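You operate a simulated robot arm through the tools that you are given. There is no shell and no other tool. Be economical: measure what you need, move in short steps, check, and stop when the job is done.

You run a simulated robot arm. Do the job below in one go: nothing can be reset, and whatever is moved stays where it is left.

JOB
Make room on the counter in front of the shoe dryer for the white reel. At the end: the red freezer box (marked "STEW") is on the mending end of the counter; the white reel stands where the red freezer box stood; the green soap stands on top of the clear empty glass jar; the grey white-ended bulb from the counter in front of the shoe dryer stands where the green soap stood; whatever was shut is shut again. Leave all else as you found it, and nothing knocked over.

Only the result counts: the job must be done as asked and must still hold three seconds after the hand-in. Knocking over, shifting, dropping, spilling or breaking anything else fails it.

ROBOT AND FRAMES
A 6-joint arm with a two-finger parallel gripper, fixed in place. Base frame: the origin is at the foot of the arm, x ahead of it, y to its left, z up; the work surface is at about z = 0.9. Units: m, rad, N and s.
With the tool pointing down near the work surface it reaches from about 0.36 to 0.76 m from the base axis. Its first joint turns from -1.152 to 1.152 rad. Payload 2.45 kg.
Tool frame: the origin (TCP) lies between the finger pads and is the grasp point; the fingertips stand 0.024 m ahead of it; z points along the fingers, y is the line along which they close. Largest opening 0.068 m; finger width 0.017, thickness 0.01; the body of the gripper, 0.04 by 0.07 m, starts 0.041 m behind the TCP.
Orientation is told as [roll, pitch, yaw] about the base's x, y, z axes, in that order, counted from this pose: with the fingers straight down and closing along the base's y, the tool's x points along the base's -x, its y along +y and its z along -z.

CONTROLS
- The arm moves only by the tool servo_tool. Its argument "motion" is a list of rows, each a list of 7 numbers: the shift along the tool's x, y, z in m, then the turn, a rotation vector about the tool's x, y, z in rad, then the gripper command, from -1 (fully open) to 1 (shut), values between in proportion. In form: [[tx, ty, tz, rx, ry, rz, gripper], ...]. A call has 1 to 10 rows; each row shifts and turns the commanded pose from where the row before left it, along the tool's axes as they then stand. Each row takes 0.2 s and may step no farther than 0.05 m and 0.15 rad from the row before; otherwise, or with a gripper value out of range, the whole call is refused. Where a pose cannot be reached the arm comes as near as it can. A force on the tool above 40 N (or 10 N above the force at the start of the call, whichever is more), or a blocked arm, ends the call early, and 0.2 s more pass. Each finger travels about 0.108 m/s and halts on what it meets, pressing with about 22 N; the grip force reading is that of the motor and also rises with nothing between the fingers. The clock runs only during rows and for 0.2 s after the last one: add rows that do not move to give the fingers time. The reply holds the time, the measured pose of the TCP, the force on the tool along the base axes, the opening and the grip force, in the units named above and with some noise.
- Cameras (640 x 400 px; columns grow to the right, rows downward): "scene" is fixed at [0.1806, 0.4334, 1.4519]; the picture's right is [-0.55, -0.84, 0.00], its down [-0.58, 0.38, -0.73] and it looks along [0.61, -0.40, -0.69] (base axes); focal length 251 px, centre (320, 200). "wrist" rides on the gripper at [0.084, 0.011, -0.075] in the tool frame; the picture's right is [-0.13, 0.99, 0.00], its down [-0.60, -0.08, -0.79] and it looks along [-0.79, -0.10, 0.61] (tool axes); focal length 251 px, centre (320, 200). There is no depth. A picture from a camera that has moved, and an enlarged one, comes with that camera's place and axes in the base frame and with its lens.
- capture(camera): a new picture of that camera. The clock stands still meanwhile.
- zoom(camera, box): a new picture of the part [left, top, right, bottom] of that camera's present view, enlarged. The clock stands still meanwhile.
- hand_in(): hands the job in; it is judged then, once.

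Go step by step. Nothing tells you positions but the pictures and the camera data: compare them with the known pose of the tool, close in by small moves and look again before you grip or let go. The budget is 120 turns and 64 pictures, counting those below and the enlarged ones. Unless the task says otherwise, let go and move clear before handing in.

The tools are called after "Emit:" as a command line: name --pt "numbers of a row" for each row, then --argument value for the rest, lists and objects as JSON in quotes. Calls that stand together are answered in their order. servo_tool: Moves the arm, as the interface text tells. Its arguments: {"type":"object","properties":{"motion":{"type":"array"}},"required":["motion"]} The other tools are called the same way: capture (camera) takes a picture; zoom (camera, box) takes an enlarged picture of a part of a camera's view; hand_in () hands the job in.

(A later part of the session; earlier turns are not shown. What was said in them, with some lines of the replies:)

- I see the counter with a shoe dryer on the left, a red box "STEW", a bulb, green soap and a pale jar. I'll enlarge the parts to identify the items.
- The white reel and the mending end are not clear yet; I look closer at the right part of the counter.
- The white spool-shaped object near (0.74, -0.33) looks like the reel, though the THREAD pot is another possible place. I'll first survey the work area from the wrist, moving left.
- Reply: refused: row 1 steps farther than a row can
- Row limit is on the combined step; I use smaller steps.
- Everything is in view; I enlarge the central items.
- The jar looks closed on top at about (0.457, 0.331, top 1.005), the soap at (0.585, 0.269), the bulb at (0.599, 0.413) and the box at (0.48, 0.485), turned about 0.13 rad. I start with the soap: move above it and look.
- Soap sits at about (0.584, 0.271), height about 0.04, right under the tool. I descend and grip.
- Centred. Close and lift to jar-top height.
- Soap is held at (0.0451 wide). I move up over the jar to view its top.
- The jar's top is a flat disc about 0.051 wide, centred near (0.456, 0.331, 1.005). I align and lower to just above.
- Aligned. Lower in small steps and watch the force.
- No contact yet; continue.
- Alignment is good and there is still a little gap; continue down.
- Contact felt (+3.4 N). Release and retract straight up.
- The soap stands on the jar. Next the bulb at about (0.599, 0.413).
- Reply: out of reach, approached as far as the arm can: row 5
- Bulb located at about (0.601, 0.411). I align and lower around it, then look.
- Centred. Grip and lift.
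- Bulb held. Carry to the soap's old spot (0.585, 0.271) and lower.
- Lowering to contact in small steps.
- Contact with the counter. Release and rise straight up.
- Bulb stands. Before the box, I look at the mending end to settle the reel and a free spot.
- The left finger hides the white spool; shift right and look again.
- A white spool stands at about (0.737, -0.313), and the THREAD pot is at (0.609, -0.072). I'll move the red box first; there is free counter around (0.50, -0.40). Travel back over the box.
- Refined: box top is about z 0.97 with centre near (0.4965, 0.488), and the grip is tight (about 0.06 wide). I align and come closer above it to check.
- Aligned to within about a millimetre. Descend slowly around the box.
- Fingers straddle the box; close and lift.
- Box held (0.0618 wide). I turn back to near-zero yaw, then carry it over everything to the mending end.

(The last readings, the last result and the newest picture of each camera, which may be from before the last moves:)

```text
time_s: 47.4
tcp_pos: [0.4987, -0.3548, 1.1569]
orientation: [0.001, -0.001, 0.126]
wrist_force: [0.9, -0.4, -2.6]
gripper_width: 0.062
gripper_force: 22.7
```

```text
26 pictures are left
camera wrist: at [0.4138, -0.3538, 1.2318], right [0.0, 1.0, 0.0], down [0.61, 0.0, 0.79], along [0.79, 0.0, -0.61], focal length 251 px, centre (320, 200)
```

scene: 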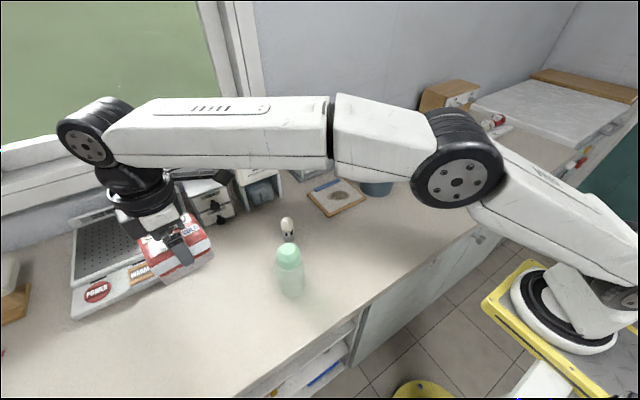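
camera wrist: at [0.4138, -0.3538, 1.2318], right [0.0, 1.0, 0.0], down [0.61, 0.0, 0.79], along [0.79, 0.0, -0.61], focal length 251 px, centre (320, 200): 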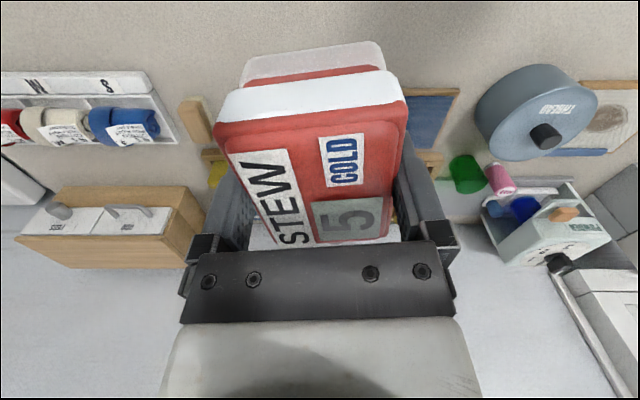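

Free counter below right; I set the box at about (0.48, -0.45).

Emit:
servo_tool --pt "0.0153 -0.046 0 0 0 0 1" --pt "0.0153 -0.046 0 0 0 0 1" --pt "0 0 0.045 0 0 0 1" --pt "0 0 0.045 0 0 0 1" --pt "0 0 0.045 0 0 0 1" --pt "0 0 0.04 0 0 0 1" --pt "0 0 0.015 0 0 0 1" --pt "0 0 0 0 0 0 1"

Emit:
capture --camera "wrist"

```text
time_s: 49.2
tcp_pos: [0.4799, -0.4501, 0.9653]
orientation: [0.001, 0.0, 0.125]
wrist_force: [0.1, 0.4, -2.6]
gripper_width: 0.0619
gripper_force: 21.2
```

```text
25 pictures are left
camera wrist: at [0.3953, -0.4496, 1.0417], right [0.0, 1.0, 0.0], down [0.61, 0.0, 0.79], along [0.79, 0.0, -0.61], focal length 251 px, centre (320, 200)
```

wrist: 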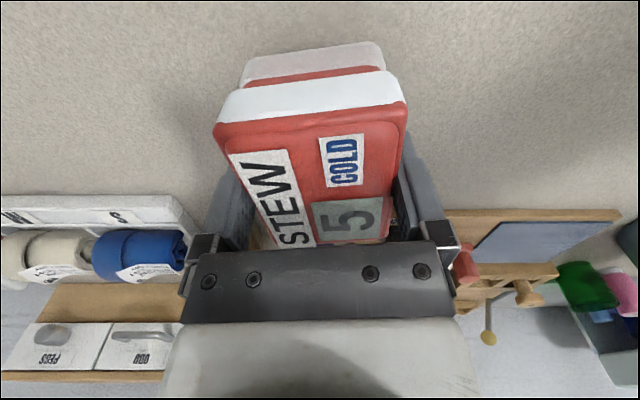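

Emit:
servo_tool --pt "0 0 0.005 0 0 0 1" --pt "0 0 0 0 0 0 1"

Emit:
servo_tool --pt "0 0 0.002 0 0 0 1" --pt "0 0 0 0 0 0 1"

Emit:
servo_tool --pt "0 0 0.0015 0 0 0 1" --pt "0 0 0 0 0 0 1"

```text
time_s: 49.8
tcp_pos: [0.4787, -0.4504, 0.9609]
orientation: [0.001, 0.0, 0.125]
wrist_force: [-0.2, -0.1, -1.9]
gripper_width: 0.0619
gripper_force: 21.8
```

```text
time_s: 50.4
tcp_pos: [0.4807, -0.4516, 0.9598]
orientation: [-0.001, 0.001, 0.125]
wrist_force: [-0.7, -0.5, -2.4]
gripper_width: 0.0617
gripper_force: 22.1
```

```text
time_s: 51.0
tcp_pos: [0.4803, -0.4519, 0.9576]
orientation: [0.0, 0.002, 0.125]
wrist_force: [0.0, -0.5, -2.7]
gripper_width: 0.0616
gripper_force: 22.2
```

The box is just above the counter; a bit lower until contact.

Emit:
servo_tool --pt "0 0 0.0015 0 0 0 1" --pt "0 0 0 0 0 0 1"

Emit:
servo_tool --pt "0 0 0.001 0 0 0 1" --pt "0 0 0 0 0 0 1"

```text
time_s: 51.6
tcp_pos: [0.4804, -0.4516, 0.9566]
orientation: [-0.001, 0.0, 0.125]
wrist_force: [0.0, -0.1, -2.7]
gripper_width: 0.0617
gripper_force: 21.9
```

```text
time_s: 52.2
tcp_pos: [0.4802, -0.4502, 0.9562]
orientation: [-0.001, 0.0, 0.126]
wrist_force: [-0.3, 0.3, -1.6]
gripper_width: 0.0619
gripper_force: 21.5
```

Emit:
servo_tool --pt "0 0 0.0015 0 0 0 1" --pt "0 0 0 0 0 0 1"

```text
time_s: 52.8
tcp_pos: [0.4794, -0.4521, 0.9546]
orientation: [-0.002, 0.0, 0.126]
wrist_force: [0.3, -1.1, 8.6]
gripper_width: 0.0618
gripper_force: 21.7
```

Contact. Release, rise, straighten the yaw.

Emit:
servo_tool --pt "0 0 0 0 0 0 -0.9" --pt "0 0 0 0 0 0 -1" --pt "0 0 0 0 0 0 -1" --pt "0 0 -0.015 0 0 0 -1" --pt "0 0 -0.045 0 0 0 -1" --pt "0 0 -0.045 0 0 0 -1" --pt "0 0 -0.045 0 0 0 -1" --pt "0 0 -0.02 0 0 0.125 -1" --pt "0 0 0 0 0 0 -1"

Emit:
servo_tool --pt "-0.0118 0.046 0 0 0 0 -1" --pt "-0.0118 0.046 0 0 0 0 -1" --pt "-0.0118 0.046 0 0 0 0 -1" --pt "-0.0118 0.046 0 0 0 0 -1" --pt "-0.0118 0.046 0 0 0 0 -1" --pt "-0.0118 0.046 0 0 0 0 -1" --pt "-0.0118 0.046 0 0 0 0 -1" --pt "-0.0118 0.046 0 0 0 0 -1" --pt "0 0 0.02 0 0 0 -1" --pt "0 0 0 0 0 0 -1"

Emit:
capture --camera "wrist"

Emit:
capture --camera "scene"

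```text
time_s: 54.8
tcp_pos: [0.4779, -0.4502, 1.1215]
orientation: [0.001, -0.001, 0.0]
wrist_force: [0.1, 0.5, -0.3]
gripper_width: 0.0681
gripper_force: 0.0
```

```text
time_s: 57.0
tcp_pos: [0.573, -0.0812, 1.1017]
orientation: [0.0, 0.0, 0.0]
wrist_force: [0.0, 0.4, 0.0]
gripper_width: 0.068
gripper_force: 0.1
```

```text
24 pictures are left
camera wrist: at [0.4901, -0.0689, 1.1778], right [0.13, 0.99, 0.0], down [0.6, -0.08, 0.79], along [0.79, -0.1, -0.61], focal length 251 px, centre (320, 200)
```

wrist: 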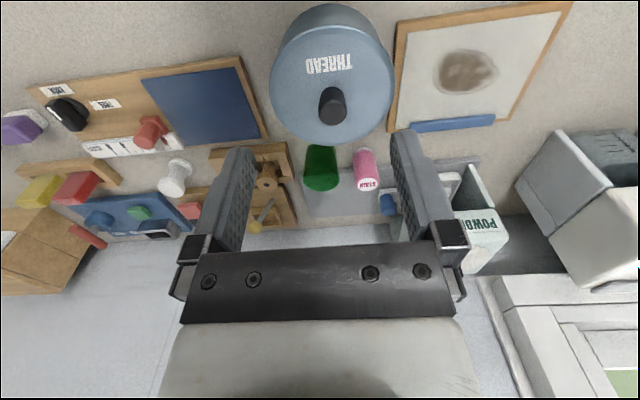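

```text
23 pictures are left
```

scene: 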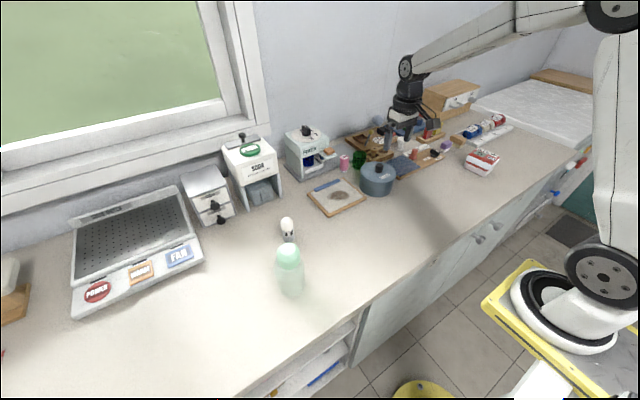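

The red box rests at the mending end. Now I check the THREAD pot: knob at (0.608, -0.073), top near 1.0. I lower the open fingers round the knob.

Emit:
servo_tool --pt "-0.035 0.009 0.01 0 0 0 -1" --pt "0 0 0.04 0 0 0 -1" --pt "0 0 0.035 0 0 0 -1" --pt "0 0 0.02 0 0 0 -1" --pt "0 0 0 0 0 0 -1"

Emit:
capture --camera "wrist"

```text
time_s: 58.2
tcp_pos: [0.6091, -0.073, 0.9993]
orientation: [0.001, -0.001, -0.002]
wrist_force: [0.2, 0.9, -0.2]
gripper_width: 0.0678
gripper_force: 0.1
```

```text
22 pictures are left
camera wrist: at [0.5245, -0.0604, 1.0742], right [0.13, 0.99, 0.0], down [0.6, -0.08, 0.79], along [0.79, -0.1, -0.61], focal length 251 px, centre (320, 200)
```

wrist: 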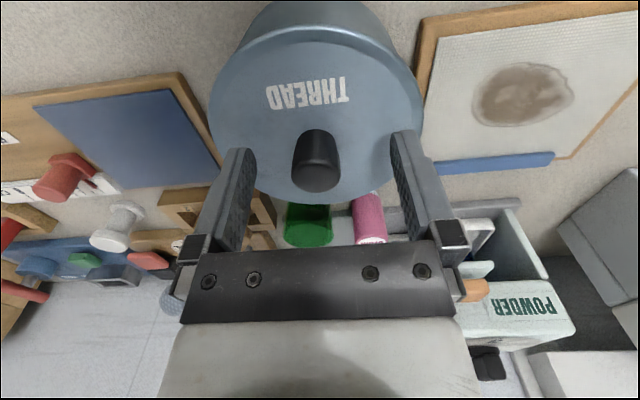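

The knob sits between the fingers with enough overlap; grip and lift gently.

Emit:
servo_tool --pt "0 -0.001 0.001 0 0 0 0" --pt "0 0 0 0 0 0 1" --pt "0 0 0 0 0 0 1" --pt "0 0 0 0 0 0 1" --pt "0 0 -0.01 0 0 0 1" --pt "0 0 -0.015 0 0 0 1" --pt "0 0 0 0 0 0 1"

Emit:
capture --camera "wrist"

```text
time_s: 59.8
tcp_pos: [0.6081, -0.0741, 1.0235]
orientation: [0.001, 0.0, 0.0]
wrist_force: [0.5, -0.3, -0.2]
gripper_width: 0.0237
gripper_force: 21.9
```

```text
21 pictures are left
camera wrist: at [0.5246, -0.0625, 1.0991], right [0.13, 0.99, 0.0], down [0.6, -0.08, 0.79], along [0.79, -0.1, -0.61], focal length 251 px, centre (320, 200)
```

wrist: 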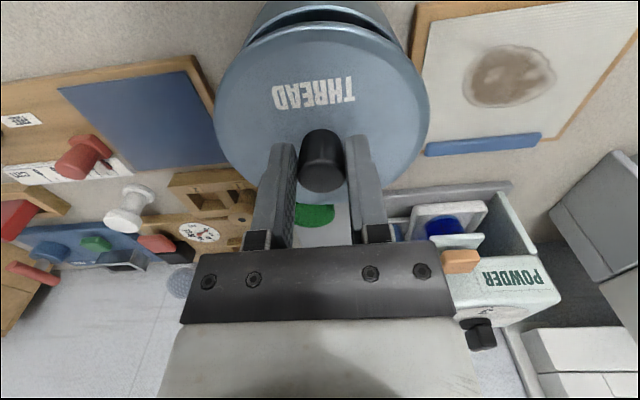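

The lid comes off. I lift it clear and carry it to free counter at (0.46, -0.20).

Emit:
servo_tool --pt "0 0 -0.04 0 0 0 1" --pt "0 0 -0.04 0 0 0 1" --pt "0.037 -0.0315 0 0 0 0 1" --pt "0.037 -0.0315 0 0 0 0 1" --pt "0.037 -0.0315 0 0 0 0 1" --pt "0.037 -0.0315 0 0 0 0 1" --pt "0 0 0 0 0 0 1"

Emit:
zoom --camera "scene" --box '[330, 130, 450, 220]'

Emit:
capture --camera "wrist"

```text
time_s: 61.4
tcp_pos: [0.4601, -0.1992, 1.1038]
orientation: [0.0, 0.001, 0.002]
wrist_force: [-0.6, 0.9, 0.2]
gripper_width: 0.0236
gripper_force: 22.3
```

```text
4.44 times, centred on (390, 175) of scene
camera zoom: at [0.1806, 0.4334, 1.4519], right [-0.55, -0.84, 0.0], down [-0.58, 0.38, -0.73], along [0.61, -0.4, -0.69], focal length 1117 px, centre (9, 311)
```

zoom: 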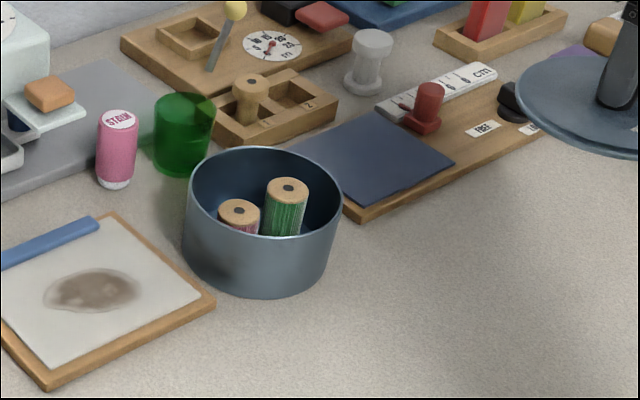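

```text
19 pictures are left
camera wrist: at [0.3745, -0.1881, 1.1797], right [0.13, 0.99, 0.0], down [0.6, -0.08, 0.79], along [0.79, -0.1, -0.61], focal length 251 px, centre (320, 200)
```

wrist: 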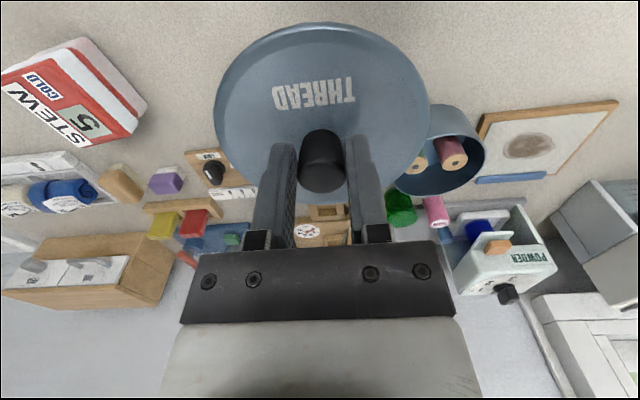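

The pot holds wooden-ended thread reels (green, pink, perhaps more). I set the lid down to look in from above.

Emit:
servo_tool --pt "0 0 0.045 0 0 0 1" --pt "0 0 0.045 0 0 0 1" --pt "0 0 0.045 0 0 0 1" --pt "0 0 0.02 0 0 0 1" --pt "0 0 0 0 0 0 1"

Emit:
servo_tool --pt "0 0 0.004 0 0 0 1" --pt "0 0 0.003 0 0 0 1" --pt "0 0 0 0 0 0 1"

Emit:
servo_tool --pt "0 0 0.002 0 0 0 1" --pt "0 0 0 0 0 0 1"

```text
time_s: 62.6
tcp_pos: [0.4606, -0.1996, 0.9498]
orientation: [-0.001, -0.001, 0.0]
wrist_force: [-0.2, -0.3, -0.4]
gripper_width: 0.0237
gripper_force: 22.2
```

```text
time_s: 63.4
tcp_pos: [0.4596, -0.2008, 0.9423]
orientation: [0.0, -0.002, 0.0]
wrist_force: [-3.0, 7.0, 24.9]
gripper_width: 0.0239
gripper_force: 22.0
```

```text
time_s: 63.9
tcp_pos: [0.46, -0.2005, 0.941]
orientation: [-0.001, -0.005, 0.003]
wrist_force: [-1.9, 1.6, 8.4]
gripper_width: 0.0242
gripper_force: 21.9
stopped in row 2: the force on the tool passed its limit (the readings are from after the stop); the commanded pose is now the measured one
```

Lid is down. Release, rise, and look into the pot from above.

Emit:
servo_tool --pt "0 0 0 0 0 0 0" --pt "0 0 0 0 0 0 -1" --pt "0 0 0 0 0 0 -1" --pt "0 0 -0.03 0 0 0 -1" --pt "0 0 -0.045 0 0 0 -1" --pt "0 0 -0.045 0 0 0 -1" --pt "0 0 -0.045 0 0 0 -1" --pt "-0.03 0.035 0 0 0 0 -1" --pt "-0.03 0.035 0 0 0 0 -1" --pt "-0.03 0.035 0 0 0 0 -1"

Emit:
servo_tool --pt "-0.03 0.025 -0.02 0 0 0 -1" --pt "0 0 0 0 0 0 -1"

Emit:
capture --camera "wrist"

```text
time_s: 66.1
tcp_pos: [0.5516, -0.0957, 1.1078]
orientation: [-0.003, -0.003, -0.001]
wrist_force: [-0.5, 0.8, -0.8]
gripper_width: 0.0679
gripper_force: 0.1
```

```text
time_s: 66.7
tcp_pos: [0.5798, -0.0718, 1.1271]
orientation: [-0.002, -0.003, 0.001]
wrist_force: [0.3, 0.0, 0.0]
gripper_width: 0.0683
gripper_force: 0.0
```

```text
18 pictures are left
camera wrist: at [0.4961, -0.0601, 1.2027], right [0.13, 0.99, 0.0], down [0.6, -0.08, 0.8], along [0.79, -0.1, -0.61], focal length 251 px, centre (320, 200)
```

wrist: 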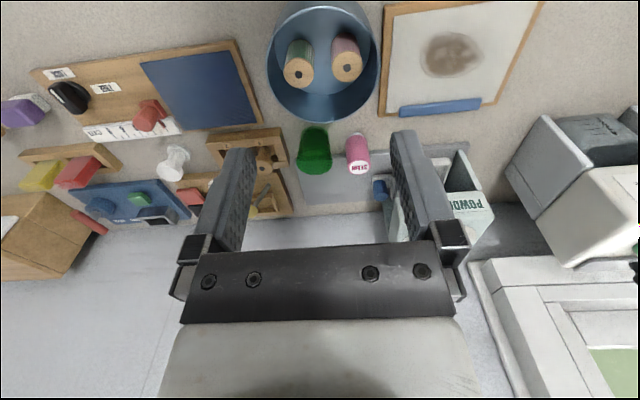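

Emit:
zoom --camera "wrist" --box '[250, 0, 400, 130]'

Emit:
zoom --camera "wrist" --box '[130, 100, 300, 240]'

```text
3.08 times, centred on (325, 65) of wrist
camera zoom: at [0.4961, -0.0601, 1.2027], right [0.13, 0.99, 0.0], down [0.6, -0.08, 0.8], along [0.79, -0.1, -0.61], focal length 774 px, centre (305, 615)
```

zoom: 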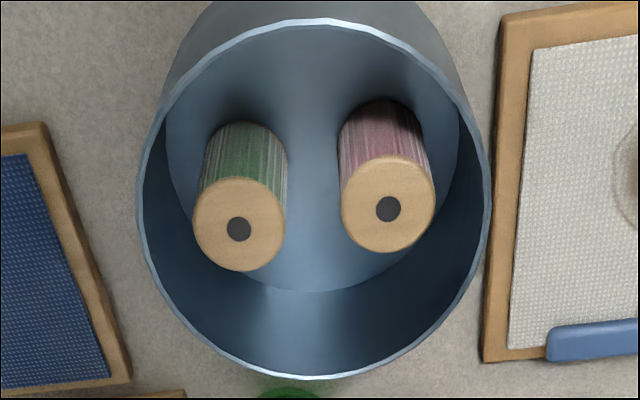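

```text
2.86 times, centred on (215, 170) of wrist
camera zoom: at [0.4961, -0.0601, 1.2027], right [0.13, 0.99, 0.0], down [0.6, -0.08, 0.8], along [0.79, -0.1, -0.61], focal length 718 px, centre (620, 286)
```

zoom: 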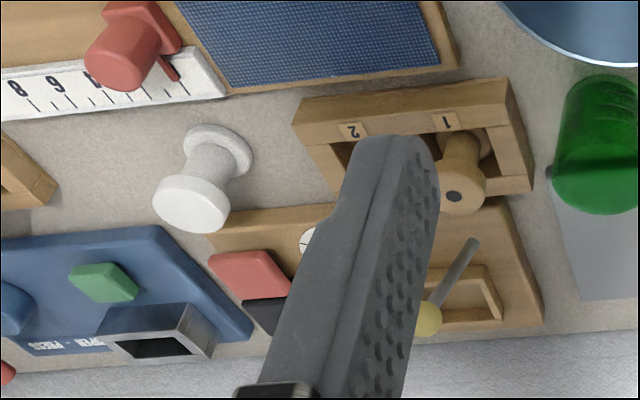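

No white reel in the pot: only green and pink ones. So the white spool on the counter is the reel. First I put the lid back.

Emit:
servo_tool --pt "0.03 -0.0322 0 0 0 0 -1" --pt "0.03 -0.0322 0 0 0 0 -1" --pt "0.03 -0.0322 0 0 0 0 -1" --pt "0.03 -0.0322 0 0 0 0 -1" --pt "0 0 0.045 0 0 0 -1" --pt "0 0 0.045 0 0 0 -1" --pt "0 0 0.045 0 0 0 -1" --pt "0 0 0.03 0 0 0 -1" --pt "0 0 0.014 0 0 0 -1" --pt "0 0 0 0 0 0 -1"

Emit:
servo_tool --pt "0 0 0 0 0 0 0" --pt "0 0 0 0 0 0 1" --pt "0 0 0 0 0 0 1" --pt "0 0 0 0 0 0 1" --pt "0 0 -0.03 0 0 0 1" --pt "0 0 -0.045 0 0 0 1" --pt "0 0 -0.045 0 0 0 1" --pt "0 0 -0.02 0 0 0 1" --pt "0 0 0 0 0 0 1"

Emit:
servo_tool --pt "-0.037 0.0315 0 0 0 0 1" --pt "-0.037 0.0315 0 0 0 0 1" --pt "-0.037 0.0315 0 0 0 0 1" --pt "-0.037 0.0315 0 0 0 0 1" --pt "0 0 0 0 0 0 1"

Emit:
capture --camera "wrist"

```text
time_s: 68.9
tcp_pos: [0.4614, -0.1998, 0.9458]
orientation: [-0.001, -0.004, 0.001]
wrist_force: [-0.1, -0.6, 0.0]
gripper_width: 0.0679
gripper_force: 0.0
```

```text
time_s: 70.9
tcp_pos: [0.4601, -0.1968, 1.0877]
orientation: [-0.003, -0.003, 0.001]
wrist_force: [0.0, -0.3, -1.2]
gripper_width: 0.0234
gripper_force: 21.9
```

```text
time_s: 72.1
tcp_pos: [0.6089, -0.072, 1.088]
orientation: [-0.002, -0.004, 0.0]
wrist_force: [0.4, -0.5, -0.8]
gripper_width: 0.0237
gripper_force: 21.8
```

```text
15 pictures are left
camera wrist: at [0.5245, -0.0607, 1.1629], right [0.13, 0.99, 0.0], down [0.6, -0.08, 0.8], along [0.79, -0.1, -0.61], focal length 251 px, centre (320, 200)
```

wrist: 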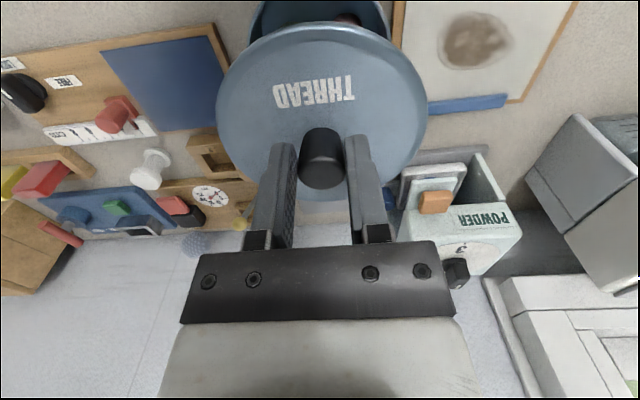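

Aligned over the pot. Lower until it seats.

Emit:
servo_tool --pt "0 -0.0015 0.04 0 0 0 1" --pt "0 0 0.035 0 0 0 1" --pt "0 0 0.006 0 0 0 1" --pt "0 0 0 0 0 0 1"

Emit:
servo_tool --pt "0 0 0.003 0 0 0 1" --pt "0 0 0 0 0 0 1"

Emit:
servo_tool --pt "0 0 0.002 0 0 0 1" --pt "0 0 0 0 0 0 1"

```text
time_s: 73.1
tcp_pos: [0.6069, -0.0739, 1.0052]
orientation: [-0.001, -0.004, -0.001]
wrist_force: [-0.2, 0.1, -1.0]
gripper_width: 0.0237
gripper_force: 22.4
```

```text
time_s: 73.7
tcp_pos: [0.607, -0.0741, 1.0019]
orientation: [-0.001, -0.005, 0.0]
wrist_force: [0.3, -0.3, -0.9]
gripper_width: 0.0237
gripper_force: 22.4
```

```text
time_s: 74.3
tcp_pos: [0.6079, -0.0744, 1.001]
orientation: [-0.001, -0.006, 0.0]
wrist_force: [0.1, 0.0, -1.7]
gripper_width: 0.0242
gripper_force: 22.2
```

Emit:
servo_tool --pt "0 0 0.002 0 0 0 1" --pt "0 0 0 0 0 0 1"

Emit:
servo_tool --pt "0 0 0.001 0 0 0 1" --pt "0 0 0 0 0 0 1"

```text
time_s: 74.9
tcp_pos: [0.6088, -0.0745, 0.9997]
orientation: [-0.002, -0.005, 0.002]
wrist_force: [-11.3, 6.2, 22.0]
gripper_width: 0.0239
gripper_force: 22.2
```

```text
time_s: 75.5
tcp_pos: [0.608, -0.0746, 0.9983]
orientation: [-0.002, -0.006, 0.002]
wrist_force: [-8.3, 5.9, 22.9]
gripper_width: 0.0238
gripper_force: 21.9
```

Seated. Release and lift away, then check.

Emit:
servo_tool --pt "0 0 0 0 0 0 0" --pt "0 0 0 0 0 0 -1" --pt "0 0 0 0 0 0 -1" --pt "0 0 -0.03 0 0 0 -1" --pt "0 0 -0.045 0 0 0 -1" --pt "0.03 0 -0.03 0 0.003 0 -1" --pt "0 0 0 0 0 0 -1"

Emit:
capture --camera "wrist"

Emit:
zoom --camera "scene" --box '[330, 120, 430, 210]'

```text
time_s: 77.1
tcp_pos: [0.5783, -0.075, 1.1022]
orientation: [0.0, 0.001, -0.001]
wrist_force: [0.9, -0.1, -0.1]
gripper_width: 0.0678
gripper_force: 0.1
```

```text
14 pictures are left
camera wrist: at [0.4939, -0.063, 1.179], right [0.13, 0.99, 0.0], down [0.6, -0.08, 0.79], along [0.79, -0.1, -0.61], focal length 251 px, centre (320, 200)
```

wrist: 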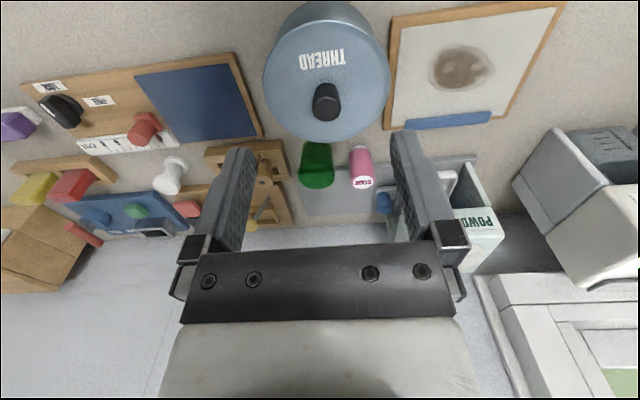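

```text
4.44 times, centred on (380, 165) of scene
camera zoom: at [0.1806, 0.4334, 1.4519], right [-0.55, -0.84, 0.0], down [-0.58, 0.38, -0.73], along [0.61, -0.4, -0.69], focal length 1117 px, centre (53, 356)
```

zoom: 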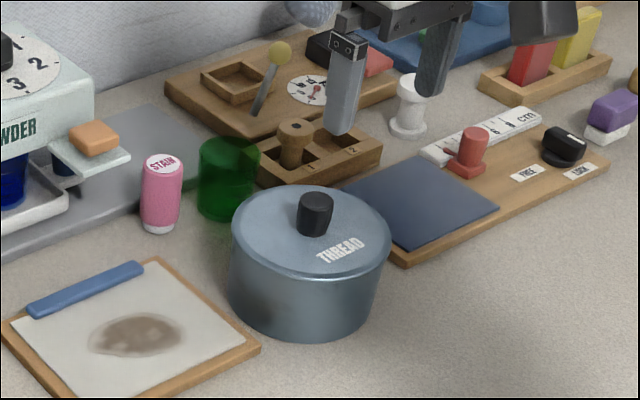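

The lid is back on properly. The reel stands at about (0.737, -0.315), r = 0.80, so I'll approach with the tool yawed -0.6 and tilted outward 0.4 rad.

Emit:
servo_tool --pt "0 0 0 0 0 0.15 -1" --pt "0 0 0 0 0 0.15 -1" --pt "0 0 0 0 0 0.15 -1" --pt "0 0 0 0 0 0.15 -1" --pt "-0.03 -0.0224 0 0 0 0 -1" --pt "-0.03 -0.0224 0 0 0 0 -1" --pt "-0.03 -0.0224 0 0 0 0 -1" --pt "-0.03 -0.0224 0 0 0 0 -1" --pt "-0.03 -0.0224 0 0 0 0 -1" --pt "0 0 0 0 0 0 -1"

Emit:
servo_tool --pt "0 0 0 0 -0.14 0 -1" --pt "0 0 0 0 -0.13 0 -1" --pt "0 0 0 0 -0.13 0 -1" --pt "0 0 0 0 0 0 -1"

Emit:
capture --camera "wrist"

```text
time_s: 79.3
tcp_pos: [0.6376, -0.2515, 1.1032]
orientation: [-0.003, 0.0, -0.598]
wrist_force: [0.2, -1.3, -0.6]
gripper_width: 0.068
gripper_force: 0.2
```

```text
time_s: 80.3
tcp_pos: [0.6387, -0.2515, 1.1032]
orientation: [-0.001, -0.405, -0.599]
wrist_force: [0.1, 0.6, 0.1]
gripper_width: 0.0678
gripper_force: 0.1
```

```text
12 pictures are left
camera wrist: at [0.5562, -0.1811, 1.1402], right [0.66, 0.75, 0.05], down [0.16, -0.2, 0.97], along [0.74, -0.63, -0.25], focal length 251 px, centre (320, 200)
```

wrist: 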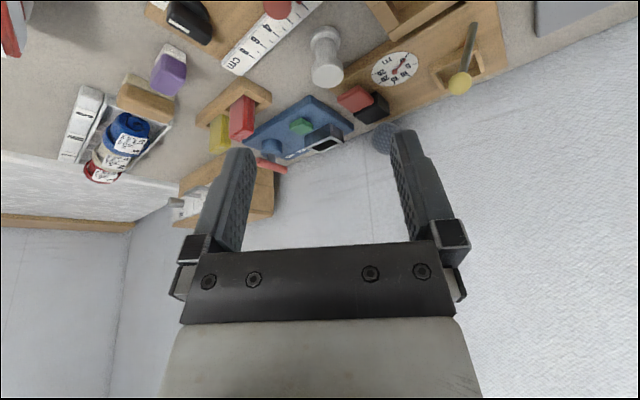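

Reel confirmed at about (0.735, -0.316), top z 0.944. I line up and advance part-way along the tool axis with the fingers partly closed.

Emit:
servo_tool --pt "-0.02 0.0012 0.0085 0 0 0 -0.8" --pt "-0.02 0.0012 0.0085 0 0 0 -0.8" --pt "0 0 0.04 0 0 0 -0.8" --pt "0 0 0.04 0 0 0 -0.8" --pt "0 0 0.025 0 0 0 -0.8" --pt "0 0 0 0 0 0 -0.8"

Emit:
capture --camera "wrist"

```text
time_s: 81.7
tcp_pos: [0.71, -0.299, 1.006]
orientation: [-0.002, -0.402, -0.598]
wrist_force: [-0.2, 0.2, -0.9]
gripper_width: 0.0612
gripper_force: 0.1
```

```text
11 pictures are left
camera wrist: at [0.6276, -0.2284, 1.0433], right [0.66, 0.75, 0.05], down [0.16, -0.2, 0.97], along [0.74, -0.63, -0.25], focal length 251 px, centre (320, 200)
```

wrist: 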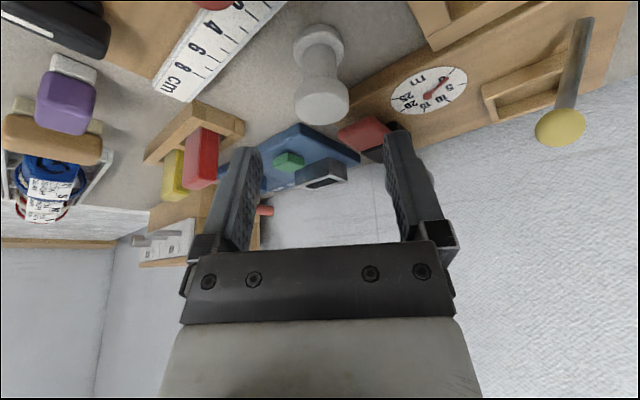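

Nicely lined up; advance the remaining 0.083 m.

Emit:
servo_tool --pt "0 0 0.03 0 0 0 -0.8" --pt "0 0 0.03 0 0 0 -0.8" --pt "0 0.0005 0.021 0 0 0 -0.8" --pt "0 0 0 0 0 0 -0.8"

Emit:
capture --camera "wrist"

```text
time_s: 82.7
tcp_pos: [0.7375, -0.3154, 0.9325]
orientation: [-0.002, -0.402, -0.599]
wrist_force: [-0.7, -0.9, -0.5]
gripper_width: 0.0611
gripper_force: 0.0
```

```text
10 pictures are left
camera wrist: at [0.6552, -0.2445, 0.9694], right [0.66, 0.75, 0.05], down [0.16, -0.2, 0.97], along [0.74, -0.63, -0.25], focal length 251 px, centre (320, 200)
```

wrist: 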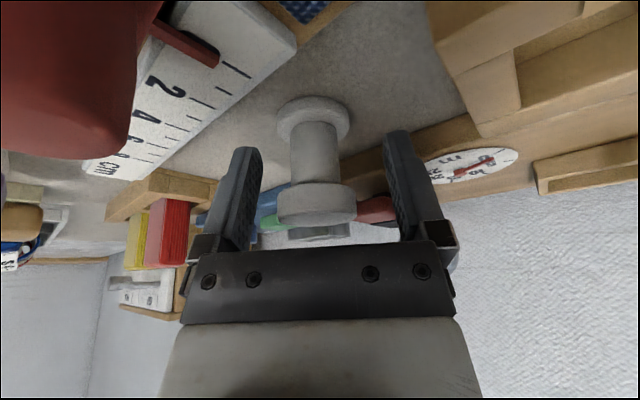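

The reel is between the fingers. Close and lift back along the tool axis.

Emit:
servo_tool --pt "0 -0.0015 0.002 0 0 0 -0.8" --pt "0 0 0 0 0 0 -0.3" --pt "0 0 0 0 0 0 0.3" --pt "0 0 0 0 0 0 1" --pt "0 0 0 0 0 0 1" --pt "0 0 0 0 0 0 1"

Emit:
servo_tool --pt "-0.0039 0 -0.0092 0 0 0 1" --pt "-0.0039 0 -0.0092 0 0 0 1" --pt "0 0 -0.03 0 0 0 1" --pt "0 0 0 0 0 0 1"

Emit:
capture --camera "wrist"

```text
time_s: 84.1
tcp_pos: [0.7374, -0.3165, 0.9317]
orientation: [-0.001, -0.402, -0.599]
wrist_force: [1.2, 0.2, 1.5]
gripper_width: 0.0327
gripper_force: 22.2
```

```text
time_s: 85.1
tcp_pos: [0.7282, -0.3117, 0.9786]
orientation: [-0.001, -0.402, -0.598]
wrist_force: [0.1, -0.7, -0.3]
gripper_width: 0.0321
gripper_force: 22.2
```

```text
9 pictures are left
camera wrist: at [0.644, -0.2405, 1.0161], right [0.66, 0.75, 0.05], down [0.16, -0.2, 0.97], along [0.74, -0.63, -0.25], focal length 251 px, centre (320, 200)
```

wrist: 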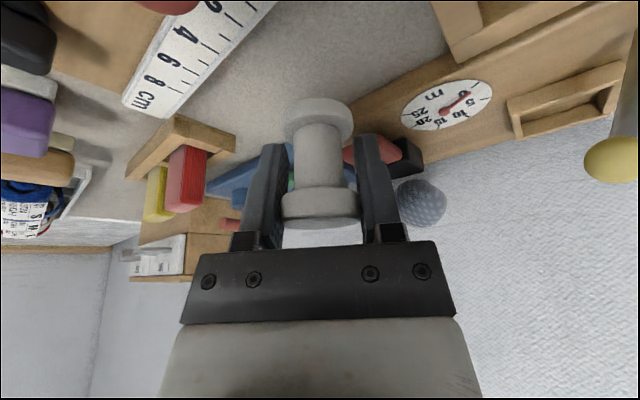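

The reel is held upright. I retreat, pull inward, and yaw about the vertical while keeping the tilt.

Emit:
servo_tool --pt "0 0 -0.045 0 0 0 1" --pt "0 0 -0.05 0 0 0 1" --pt "0 0 -0.05 0 0 0 1" --pt "0.0388 -0.0138 -0.0166 0 0 0 1" --pt "0.0388 -0.0138 -0.0166 0 0 0 1" --pt "0.0388 -0.0138 -0.0166 0 0 0 1" --pt "0.0388 -0.0138 -0.0166 0 0 0 1" --pt "0 0 0 0 0 0 1"

Emit:
servo_tool --pt "0 0 0 -0.0538 0 -0.1265 1" --pt "0 0 0 -0.0538 0 -0.1265 1" --pt "0 0 0 -0.0538 0 -0.1265 1" --pt "0 0 0 -0.0538 0 -0.1265 1" --pt "0 0 0 -0.0538 0 -0.1265 1" --pt "0 0 0 -0.0538 0 -0.1265 1" --pt "0 0 0 -0.0538 0 -0.1265 1" --pt "0 0 0 -0.0538 0 -0.1265 1" --pt "0 0 0 0 0 0 1"

```text
time_s: 86.9
tcp_pos: [0.5105, -0.2273, 1.1127]
orientation: [-0.001, -0.4, -0.599]
wrist_force: [-0.4, 0.1, -0.4]
gripper_width: 0.0323
gripper_force: 21.6
```

```text
time_s: 88.9
tcp_pos: [0.5094, -0.2298, 1.1125]
orientation: [0.0, -0.401, 0.503]
wrist_force: [0.8, 0.0, 0.2]
gripper_width: 0.0323
gripper_force: 22.2
```

Yaw done. Carry across to above the box's old place.

Emit:
servo_tool --pt "-0.0191 0.0397 0.006 0 0 0 1" --pt "-0.0191 0.0397 0.006 0 0 0 1" --pt "-0.0191 0.0397 0.0081 0 0 0 1" --pt "-0.0191 0.0397 0.0081 0 0 0 1" --pt "-0.0191 0.0397 0.0081 0 0 0 1" --pt "-0.0191 0.0397 0.0081 0 0 0 1" --pt "-0.0191 0.0397 0.0081 0 0 0 1" --pt "-0.0191 0.0397 0.0081 0 0 0 1"

Emit:
servo_tool --pt "-0.0191 0.0397 0.0081 0 0 0 1" --pt "-0.0191 0.0397 0.0081 0 0 0 1" --pt "-0.0191 0.0397 0.0081 0 0 0 1" --pt "-0.0191 0.0397 0.0081 0 0 0 1" --pt "-0.0191 0.0397 0.0081 0 0 0 1" --pt "-0.0191 0.0397 0.0081 0 0 0 1" --pt "-0.0191 0.0397 0.0081 0 0 0 1" --pt "-0.0191 0.0397 0.0081 0 0 0 1" --pt "0 0 0 0 0 0 1"

Emit:
capture --camera "scene"

```text
time_s: 90.7
tcp_pos: [0.5019, 0.1292, 1.1176]
orientation: [-0.001, -0.401, 0.501]
wrist_force: [-1.4, 0.6, 0.0]
gripper_width: 0.0325
gripper_force: 22.2
```

```text
time_s: 92.7
tcp_pos: [0.4981, 0.4895, 1.1152]
orientation: [0.0, -0.402, 0.502]
wrist_force: [-0.9, 0.9, -0.1]
gripper_width: 0.0324
gripper_force: 21.3
```

```text
8 pictures are left
```

scene: 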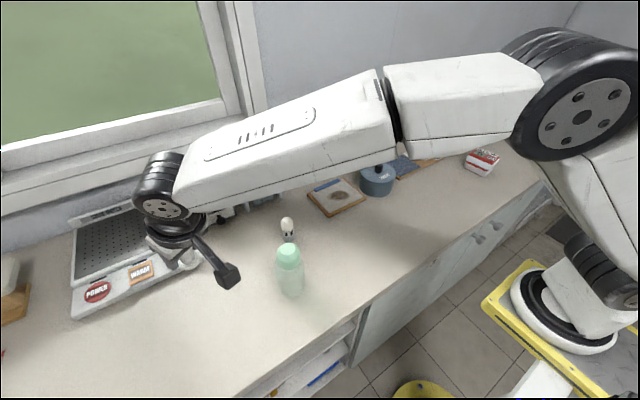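

Lower vertically toward the counter.

Emit:
servo_tool --pt "0.0151 -0.0026 0.032 0 0 0 1" --pt "0.0138 0 0.0326 0 0 0 1" --pt "0.0138 0 0.0326 0 0 0 1" --pt "0.0138 0 0.0326 0 0 0 1" --pt "0.0125 0 0.0295 0 0 0 1" --pt "0 0 0 0 0 0 1"

Emit:
capture --camera "wrist"

```text
time_s: 94.1
tcp_pos: [0.4943, 0.4854, 0.942]
orientation: [0.001, -0.402, 0.502]
wrist_force: [0.5, -0.6, -0.3]
gripper_width: 0.0326
gripper_force: 22.2
```

```text
7 pictures are left
camera wrist: at [0.3948, 0.4451, 0.9796], right [-0.37, 0.93, 0.05], down [0.25, 0.05, 0.97], along [0.89, 0.37, -0.25], focal length 251 px, centre (320, 200)
```

wrist: 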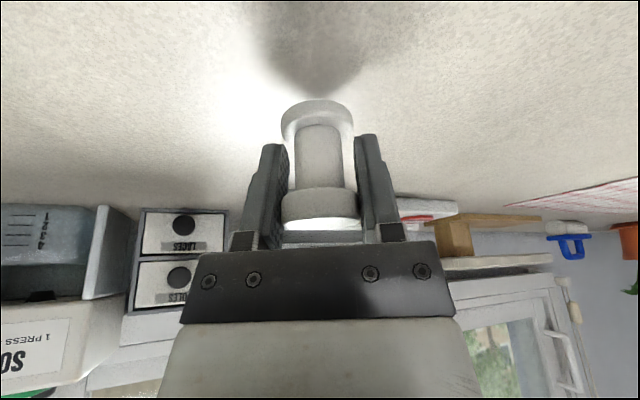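

Near the counter. Small correction, then lower to contact.

Emit:
servo_tool --pt "-0.0001 -0.0014 0.0065 0 0 0 1" --pt "0 0 0 0 0 0 1"

Emit:
servo_tool --pt "0.0008 0 0.0018 0 0 0 1" --pt "0 0 0 0 0 0 1"

Emit:
servo_tool --pt "0.0006 0 0.0014 0 0 0 1" --pt "0 0 0 0 0 0 1"

```text
time_s: 94.7
tcp_pos: [0.4972, 0.4856, 0.9364]
orientation: [0.001, -0.4, 0.501]
wrist_force: [-0.4, -0.5, -1.4]
gripper_width: 0.0323
gripper_force: 21.9
```

```text
time_s: 95.3
tcp_pos: [0.4976, 0.4843, 0.9341]
orientation: [-0.001, -0.401, 0.502]
wrist_force: [0.1, 0.2, 0.4]
gripper_width: 0.0323
gripper_force: 21.3
```

```text
time_s: 95.9
tcp_pos: [0.4962, 0.4855, 0.9327]
orientation: [0.001, -0.401, 0.501]
wrist_force: [-0.5, -0.4, 0.4]
gripper_width: 0.0325
gripper_force: 22.2
```

Emit:
servo_tool --pt "0.0006 0 0.0014 0 0 0 1" --pt "0 0 0 0 0 0 1"

Emit:
servo_tool --pt "0.0004 0 0.0009 0 0 0 1" --pt "0 0 0 0 0 0 1"

```text
time_s: 96.5
tcp_pos: [0.4971, 0.4839, 0.9316]
orientation: [-0.001, -0.401, 0.501]
wrist_force: [0.2, -0.1, -0.5]
gripper_width: 0.0326
gripper_force: 21.5
```

```text
time_s: 97.1
tcp_pos: [0.4973, 0.4845, 0.9302]
orientation: [0.0, -0.401, 0.501]
wrist_force: [-0.9, 0.6, 0.0]
gripper_width: 0.0324
gripper_force: 21.8
```

Emit:
servo_tool --pt "0.0004 0 0.0009 0 0 0 1" --pt "0 0 0 0 0 0 1"

Emit:
servo_tool --pt "0.0004 0 0.0009 0 0 0 1" --pt "0 0 0 0 0 0 1"

```text
time_s: 97.7
tcp_pos: [0.4979, 0.4856, 0.9306]
orientation: [-0.001, -0.403, 0.5]
wrist_force: [-0.5, -2.7, 9.8]
gripper_width: 0.0323
gripper_force: 22.6
```

```text
time_s: 98.3
tcp_pos: [0.4983, 0.4853, 0.929]
orientation: [0.001, -0.405, 0.5]
wrist_force: [-1.5, -2.2, 17.9]
gripper_width: 0.0326
gripper_force: 21.5
```

Contact made. Release and back off along the tool axis.

Emit:
servo_tool --pt "-0.0003 0 -0.0008 0 0 0 0.2" --pt "0 0 0 0 0 0 -0.4" --pt "0 0 0 0 0 0 -1" --pt "0 0 0 0 0 0 -1" --pt "0 0 -0.02 0 0 0 -1" --pt "0 0 -0.045 0 0 0 -1" --pt "0 0 -0.045 0 0 0 -1" --pt "0 0 -0.045 0 0 0 -1" --pt "0 0 -0.03 0 0 0 -1"

Emit:
capture --camera "wrist"

```text
time_s: 100.3
tcp_pos: [0.4344, 0.4497, 1.0988]
orientation: [0.001, -0.4, 0.501]
wrist_force: [-0.7, 0.5, 0.7]
gripper_width: 0.0682
gripper_force: 0.0
```

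```text
6 pictures are left
camera wrist: at [0.3355, 0.4087, 1.1367], right [-0.37, 0.93, 0.05], down [0.25, 0.05, 0.97], along [0.89, 0.37, -0.25], focal length 251 px, centre (320, 200)
```

wrist: 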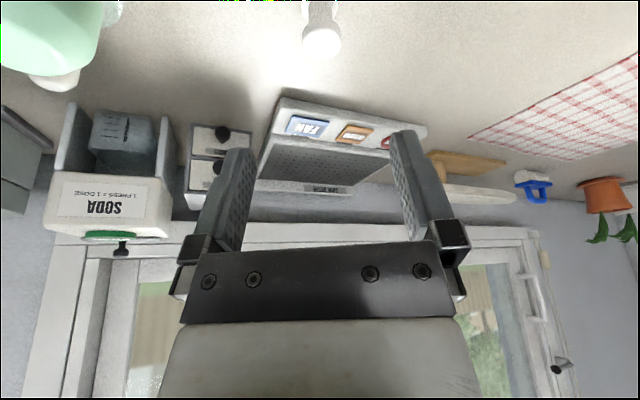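

Reel stands. I rise clear and check the whole scene.

Emit:
servo_tool --pt "-0.0176 0 -0.0414 0 0 0 -1" --pt "-0.0176 0 -0.0414 0 0 0 -1" --pt "-0.0176 0 -0.0414 0 0 0 -1" --pt "0.0 -0.045 0 0 0 0 -1" --pt "0.0 -0.045 0 0 0 0 -1" --pt "0.0 -0.045 0 0 0 0 -1" --pt "0.0 -0.045 0 0 0 0 -1" --pt "0.0 -0.045 0 0 0 0 -1" --pt "0.0 -0.045 0 0 0 0 -1" --pt "0 0 0 0 0 0 -1"

Emit:
capture --camera "scene"

Emit:
zoom --camera "scene" --box '[180, 200, 340, 320]'

```text
time_s: 102.5
tcp_pos: [0.5626, 0.2132, 1.235]
orientation: [0.0, -0.401, 0.501]
wrist_force: [0.0, 0.5, -0.4]
gripper_width: 0.068
gripper_force: 0.1
```

```text
5 pictures are left
```

scene: 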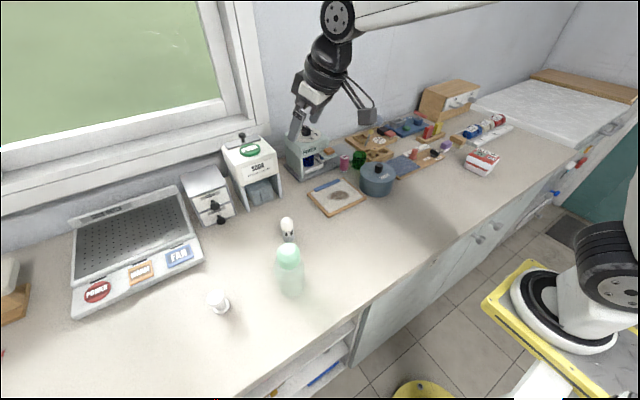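

```text
3.33 times, centred on (260, 260) of scene
camera zoom: at [0.1806, 0.4334, 1.4519], right [-0.55, -0.84, 0.0], down [-0.58, 0.38, -0.73], along [0.61, -0.4, -0.69], focal length 838 px, centre (520, 0)
```

zoom: 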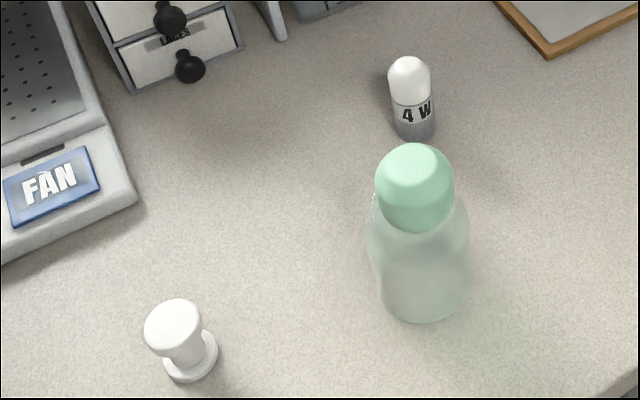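

All is in place here; one last look at the mending end.

Emit:
zoom --camera "scene" --box '[330, 100, 530, 210]'

```text
3.20 times, centred on (430, 155) of scene
camera zoom: at [0.1806, 0.4334, 1.4519], right [-0.55, -0.84, 0.0], down [-0.58, 0.38, -0.73], along [0.61, -0.4, -0.69], focal length 804 px, centre (-32, 344)
```

zoom: 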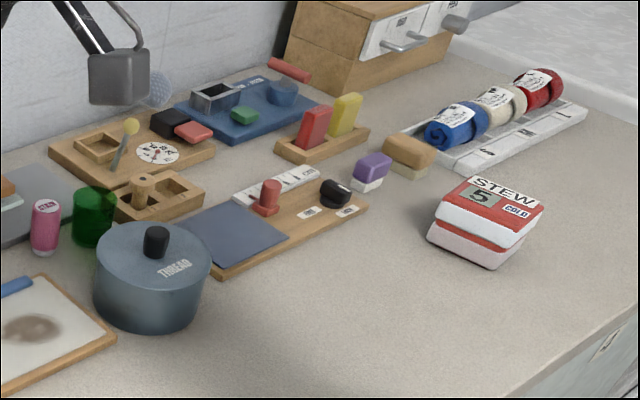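

The box is upright at the mending end, the pot is shut and the rest looks untouched. The arm is clear, so I hand in.

Emit:
hand_in

```text
The job is handed in.
```

I've handed the job in, and the final pictures show everything where you asked, with nothing knocked over:

- **Red freezer box:** upright on the mending end.
- **White reel:** standing where the box was. I took this to be the white spool beside the wooden tray, since the THREAD pot held only a green and a pink reel.
- **Green soap:** standing on the clear glass jar.
- **Bulb:** standing where the soap was.
- **THREAD pot:** I opened it to look inside, and the lid is back on.
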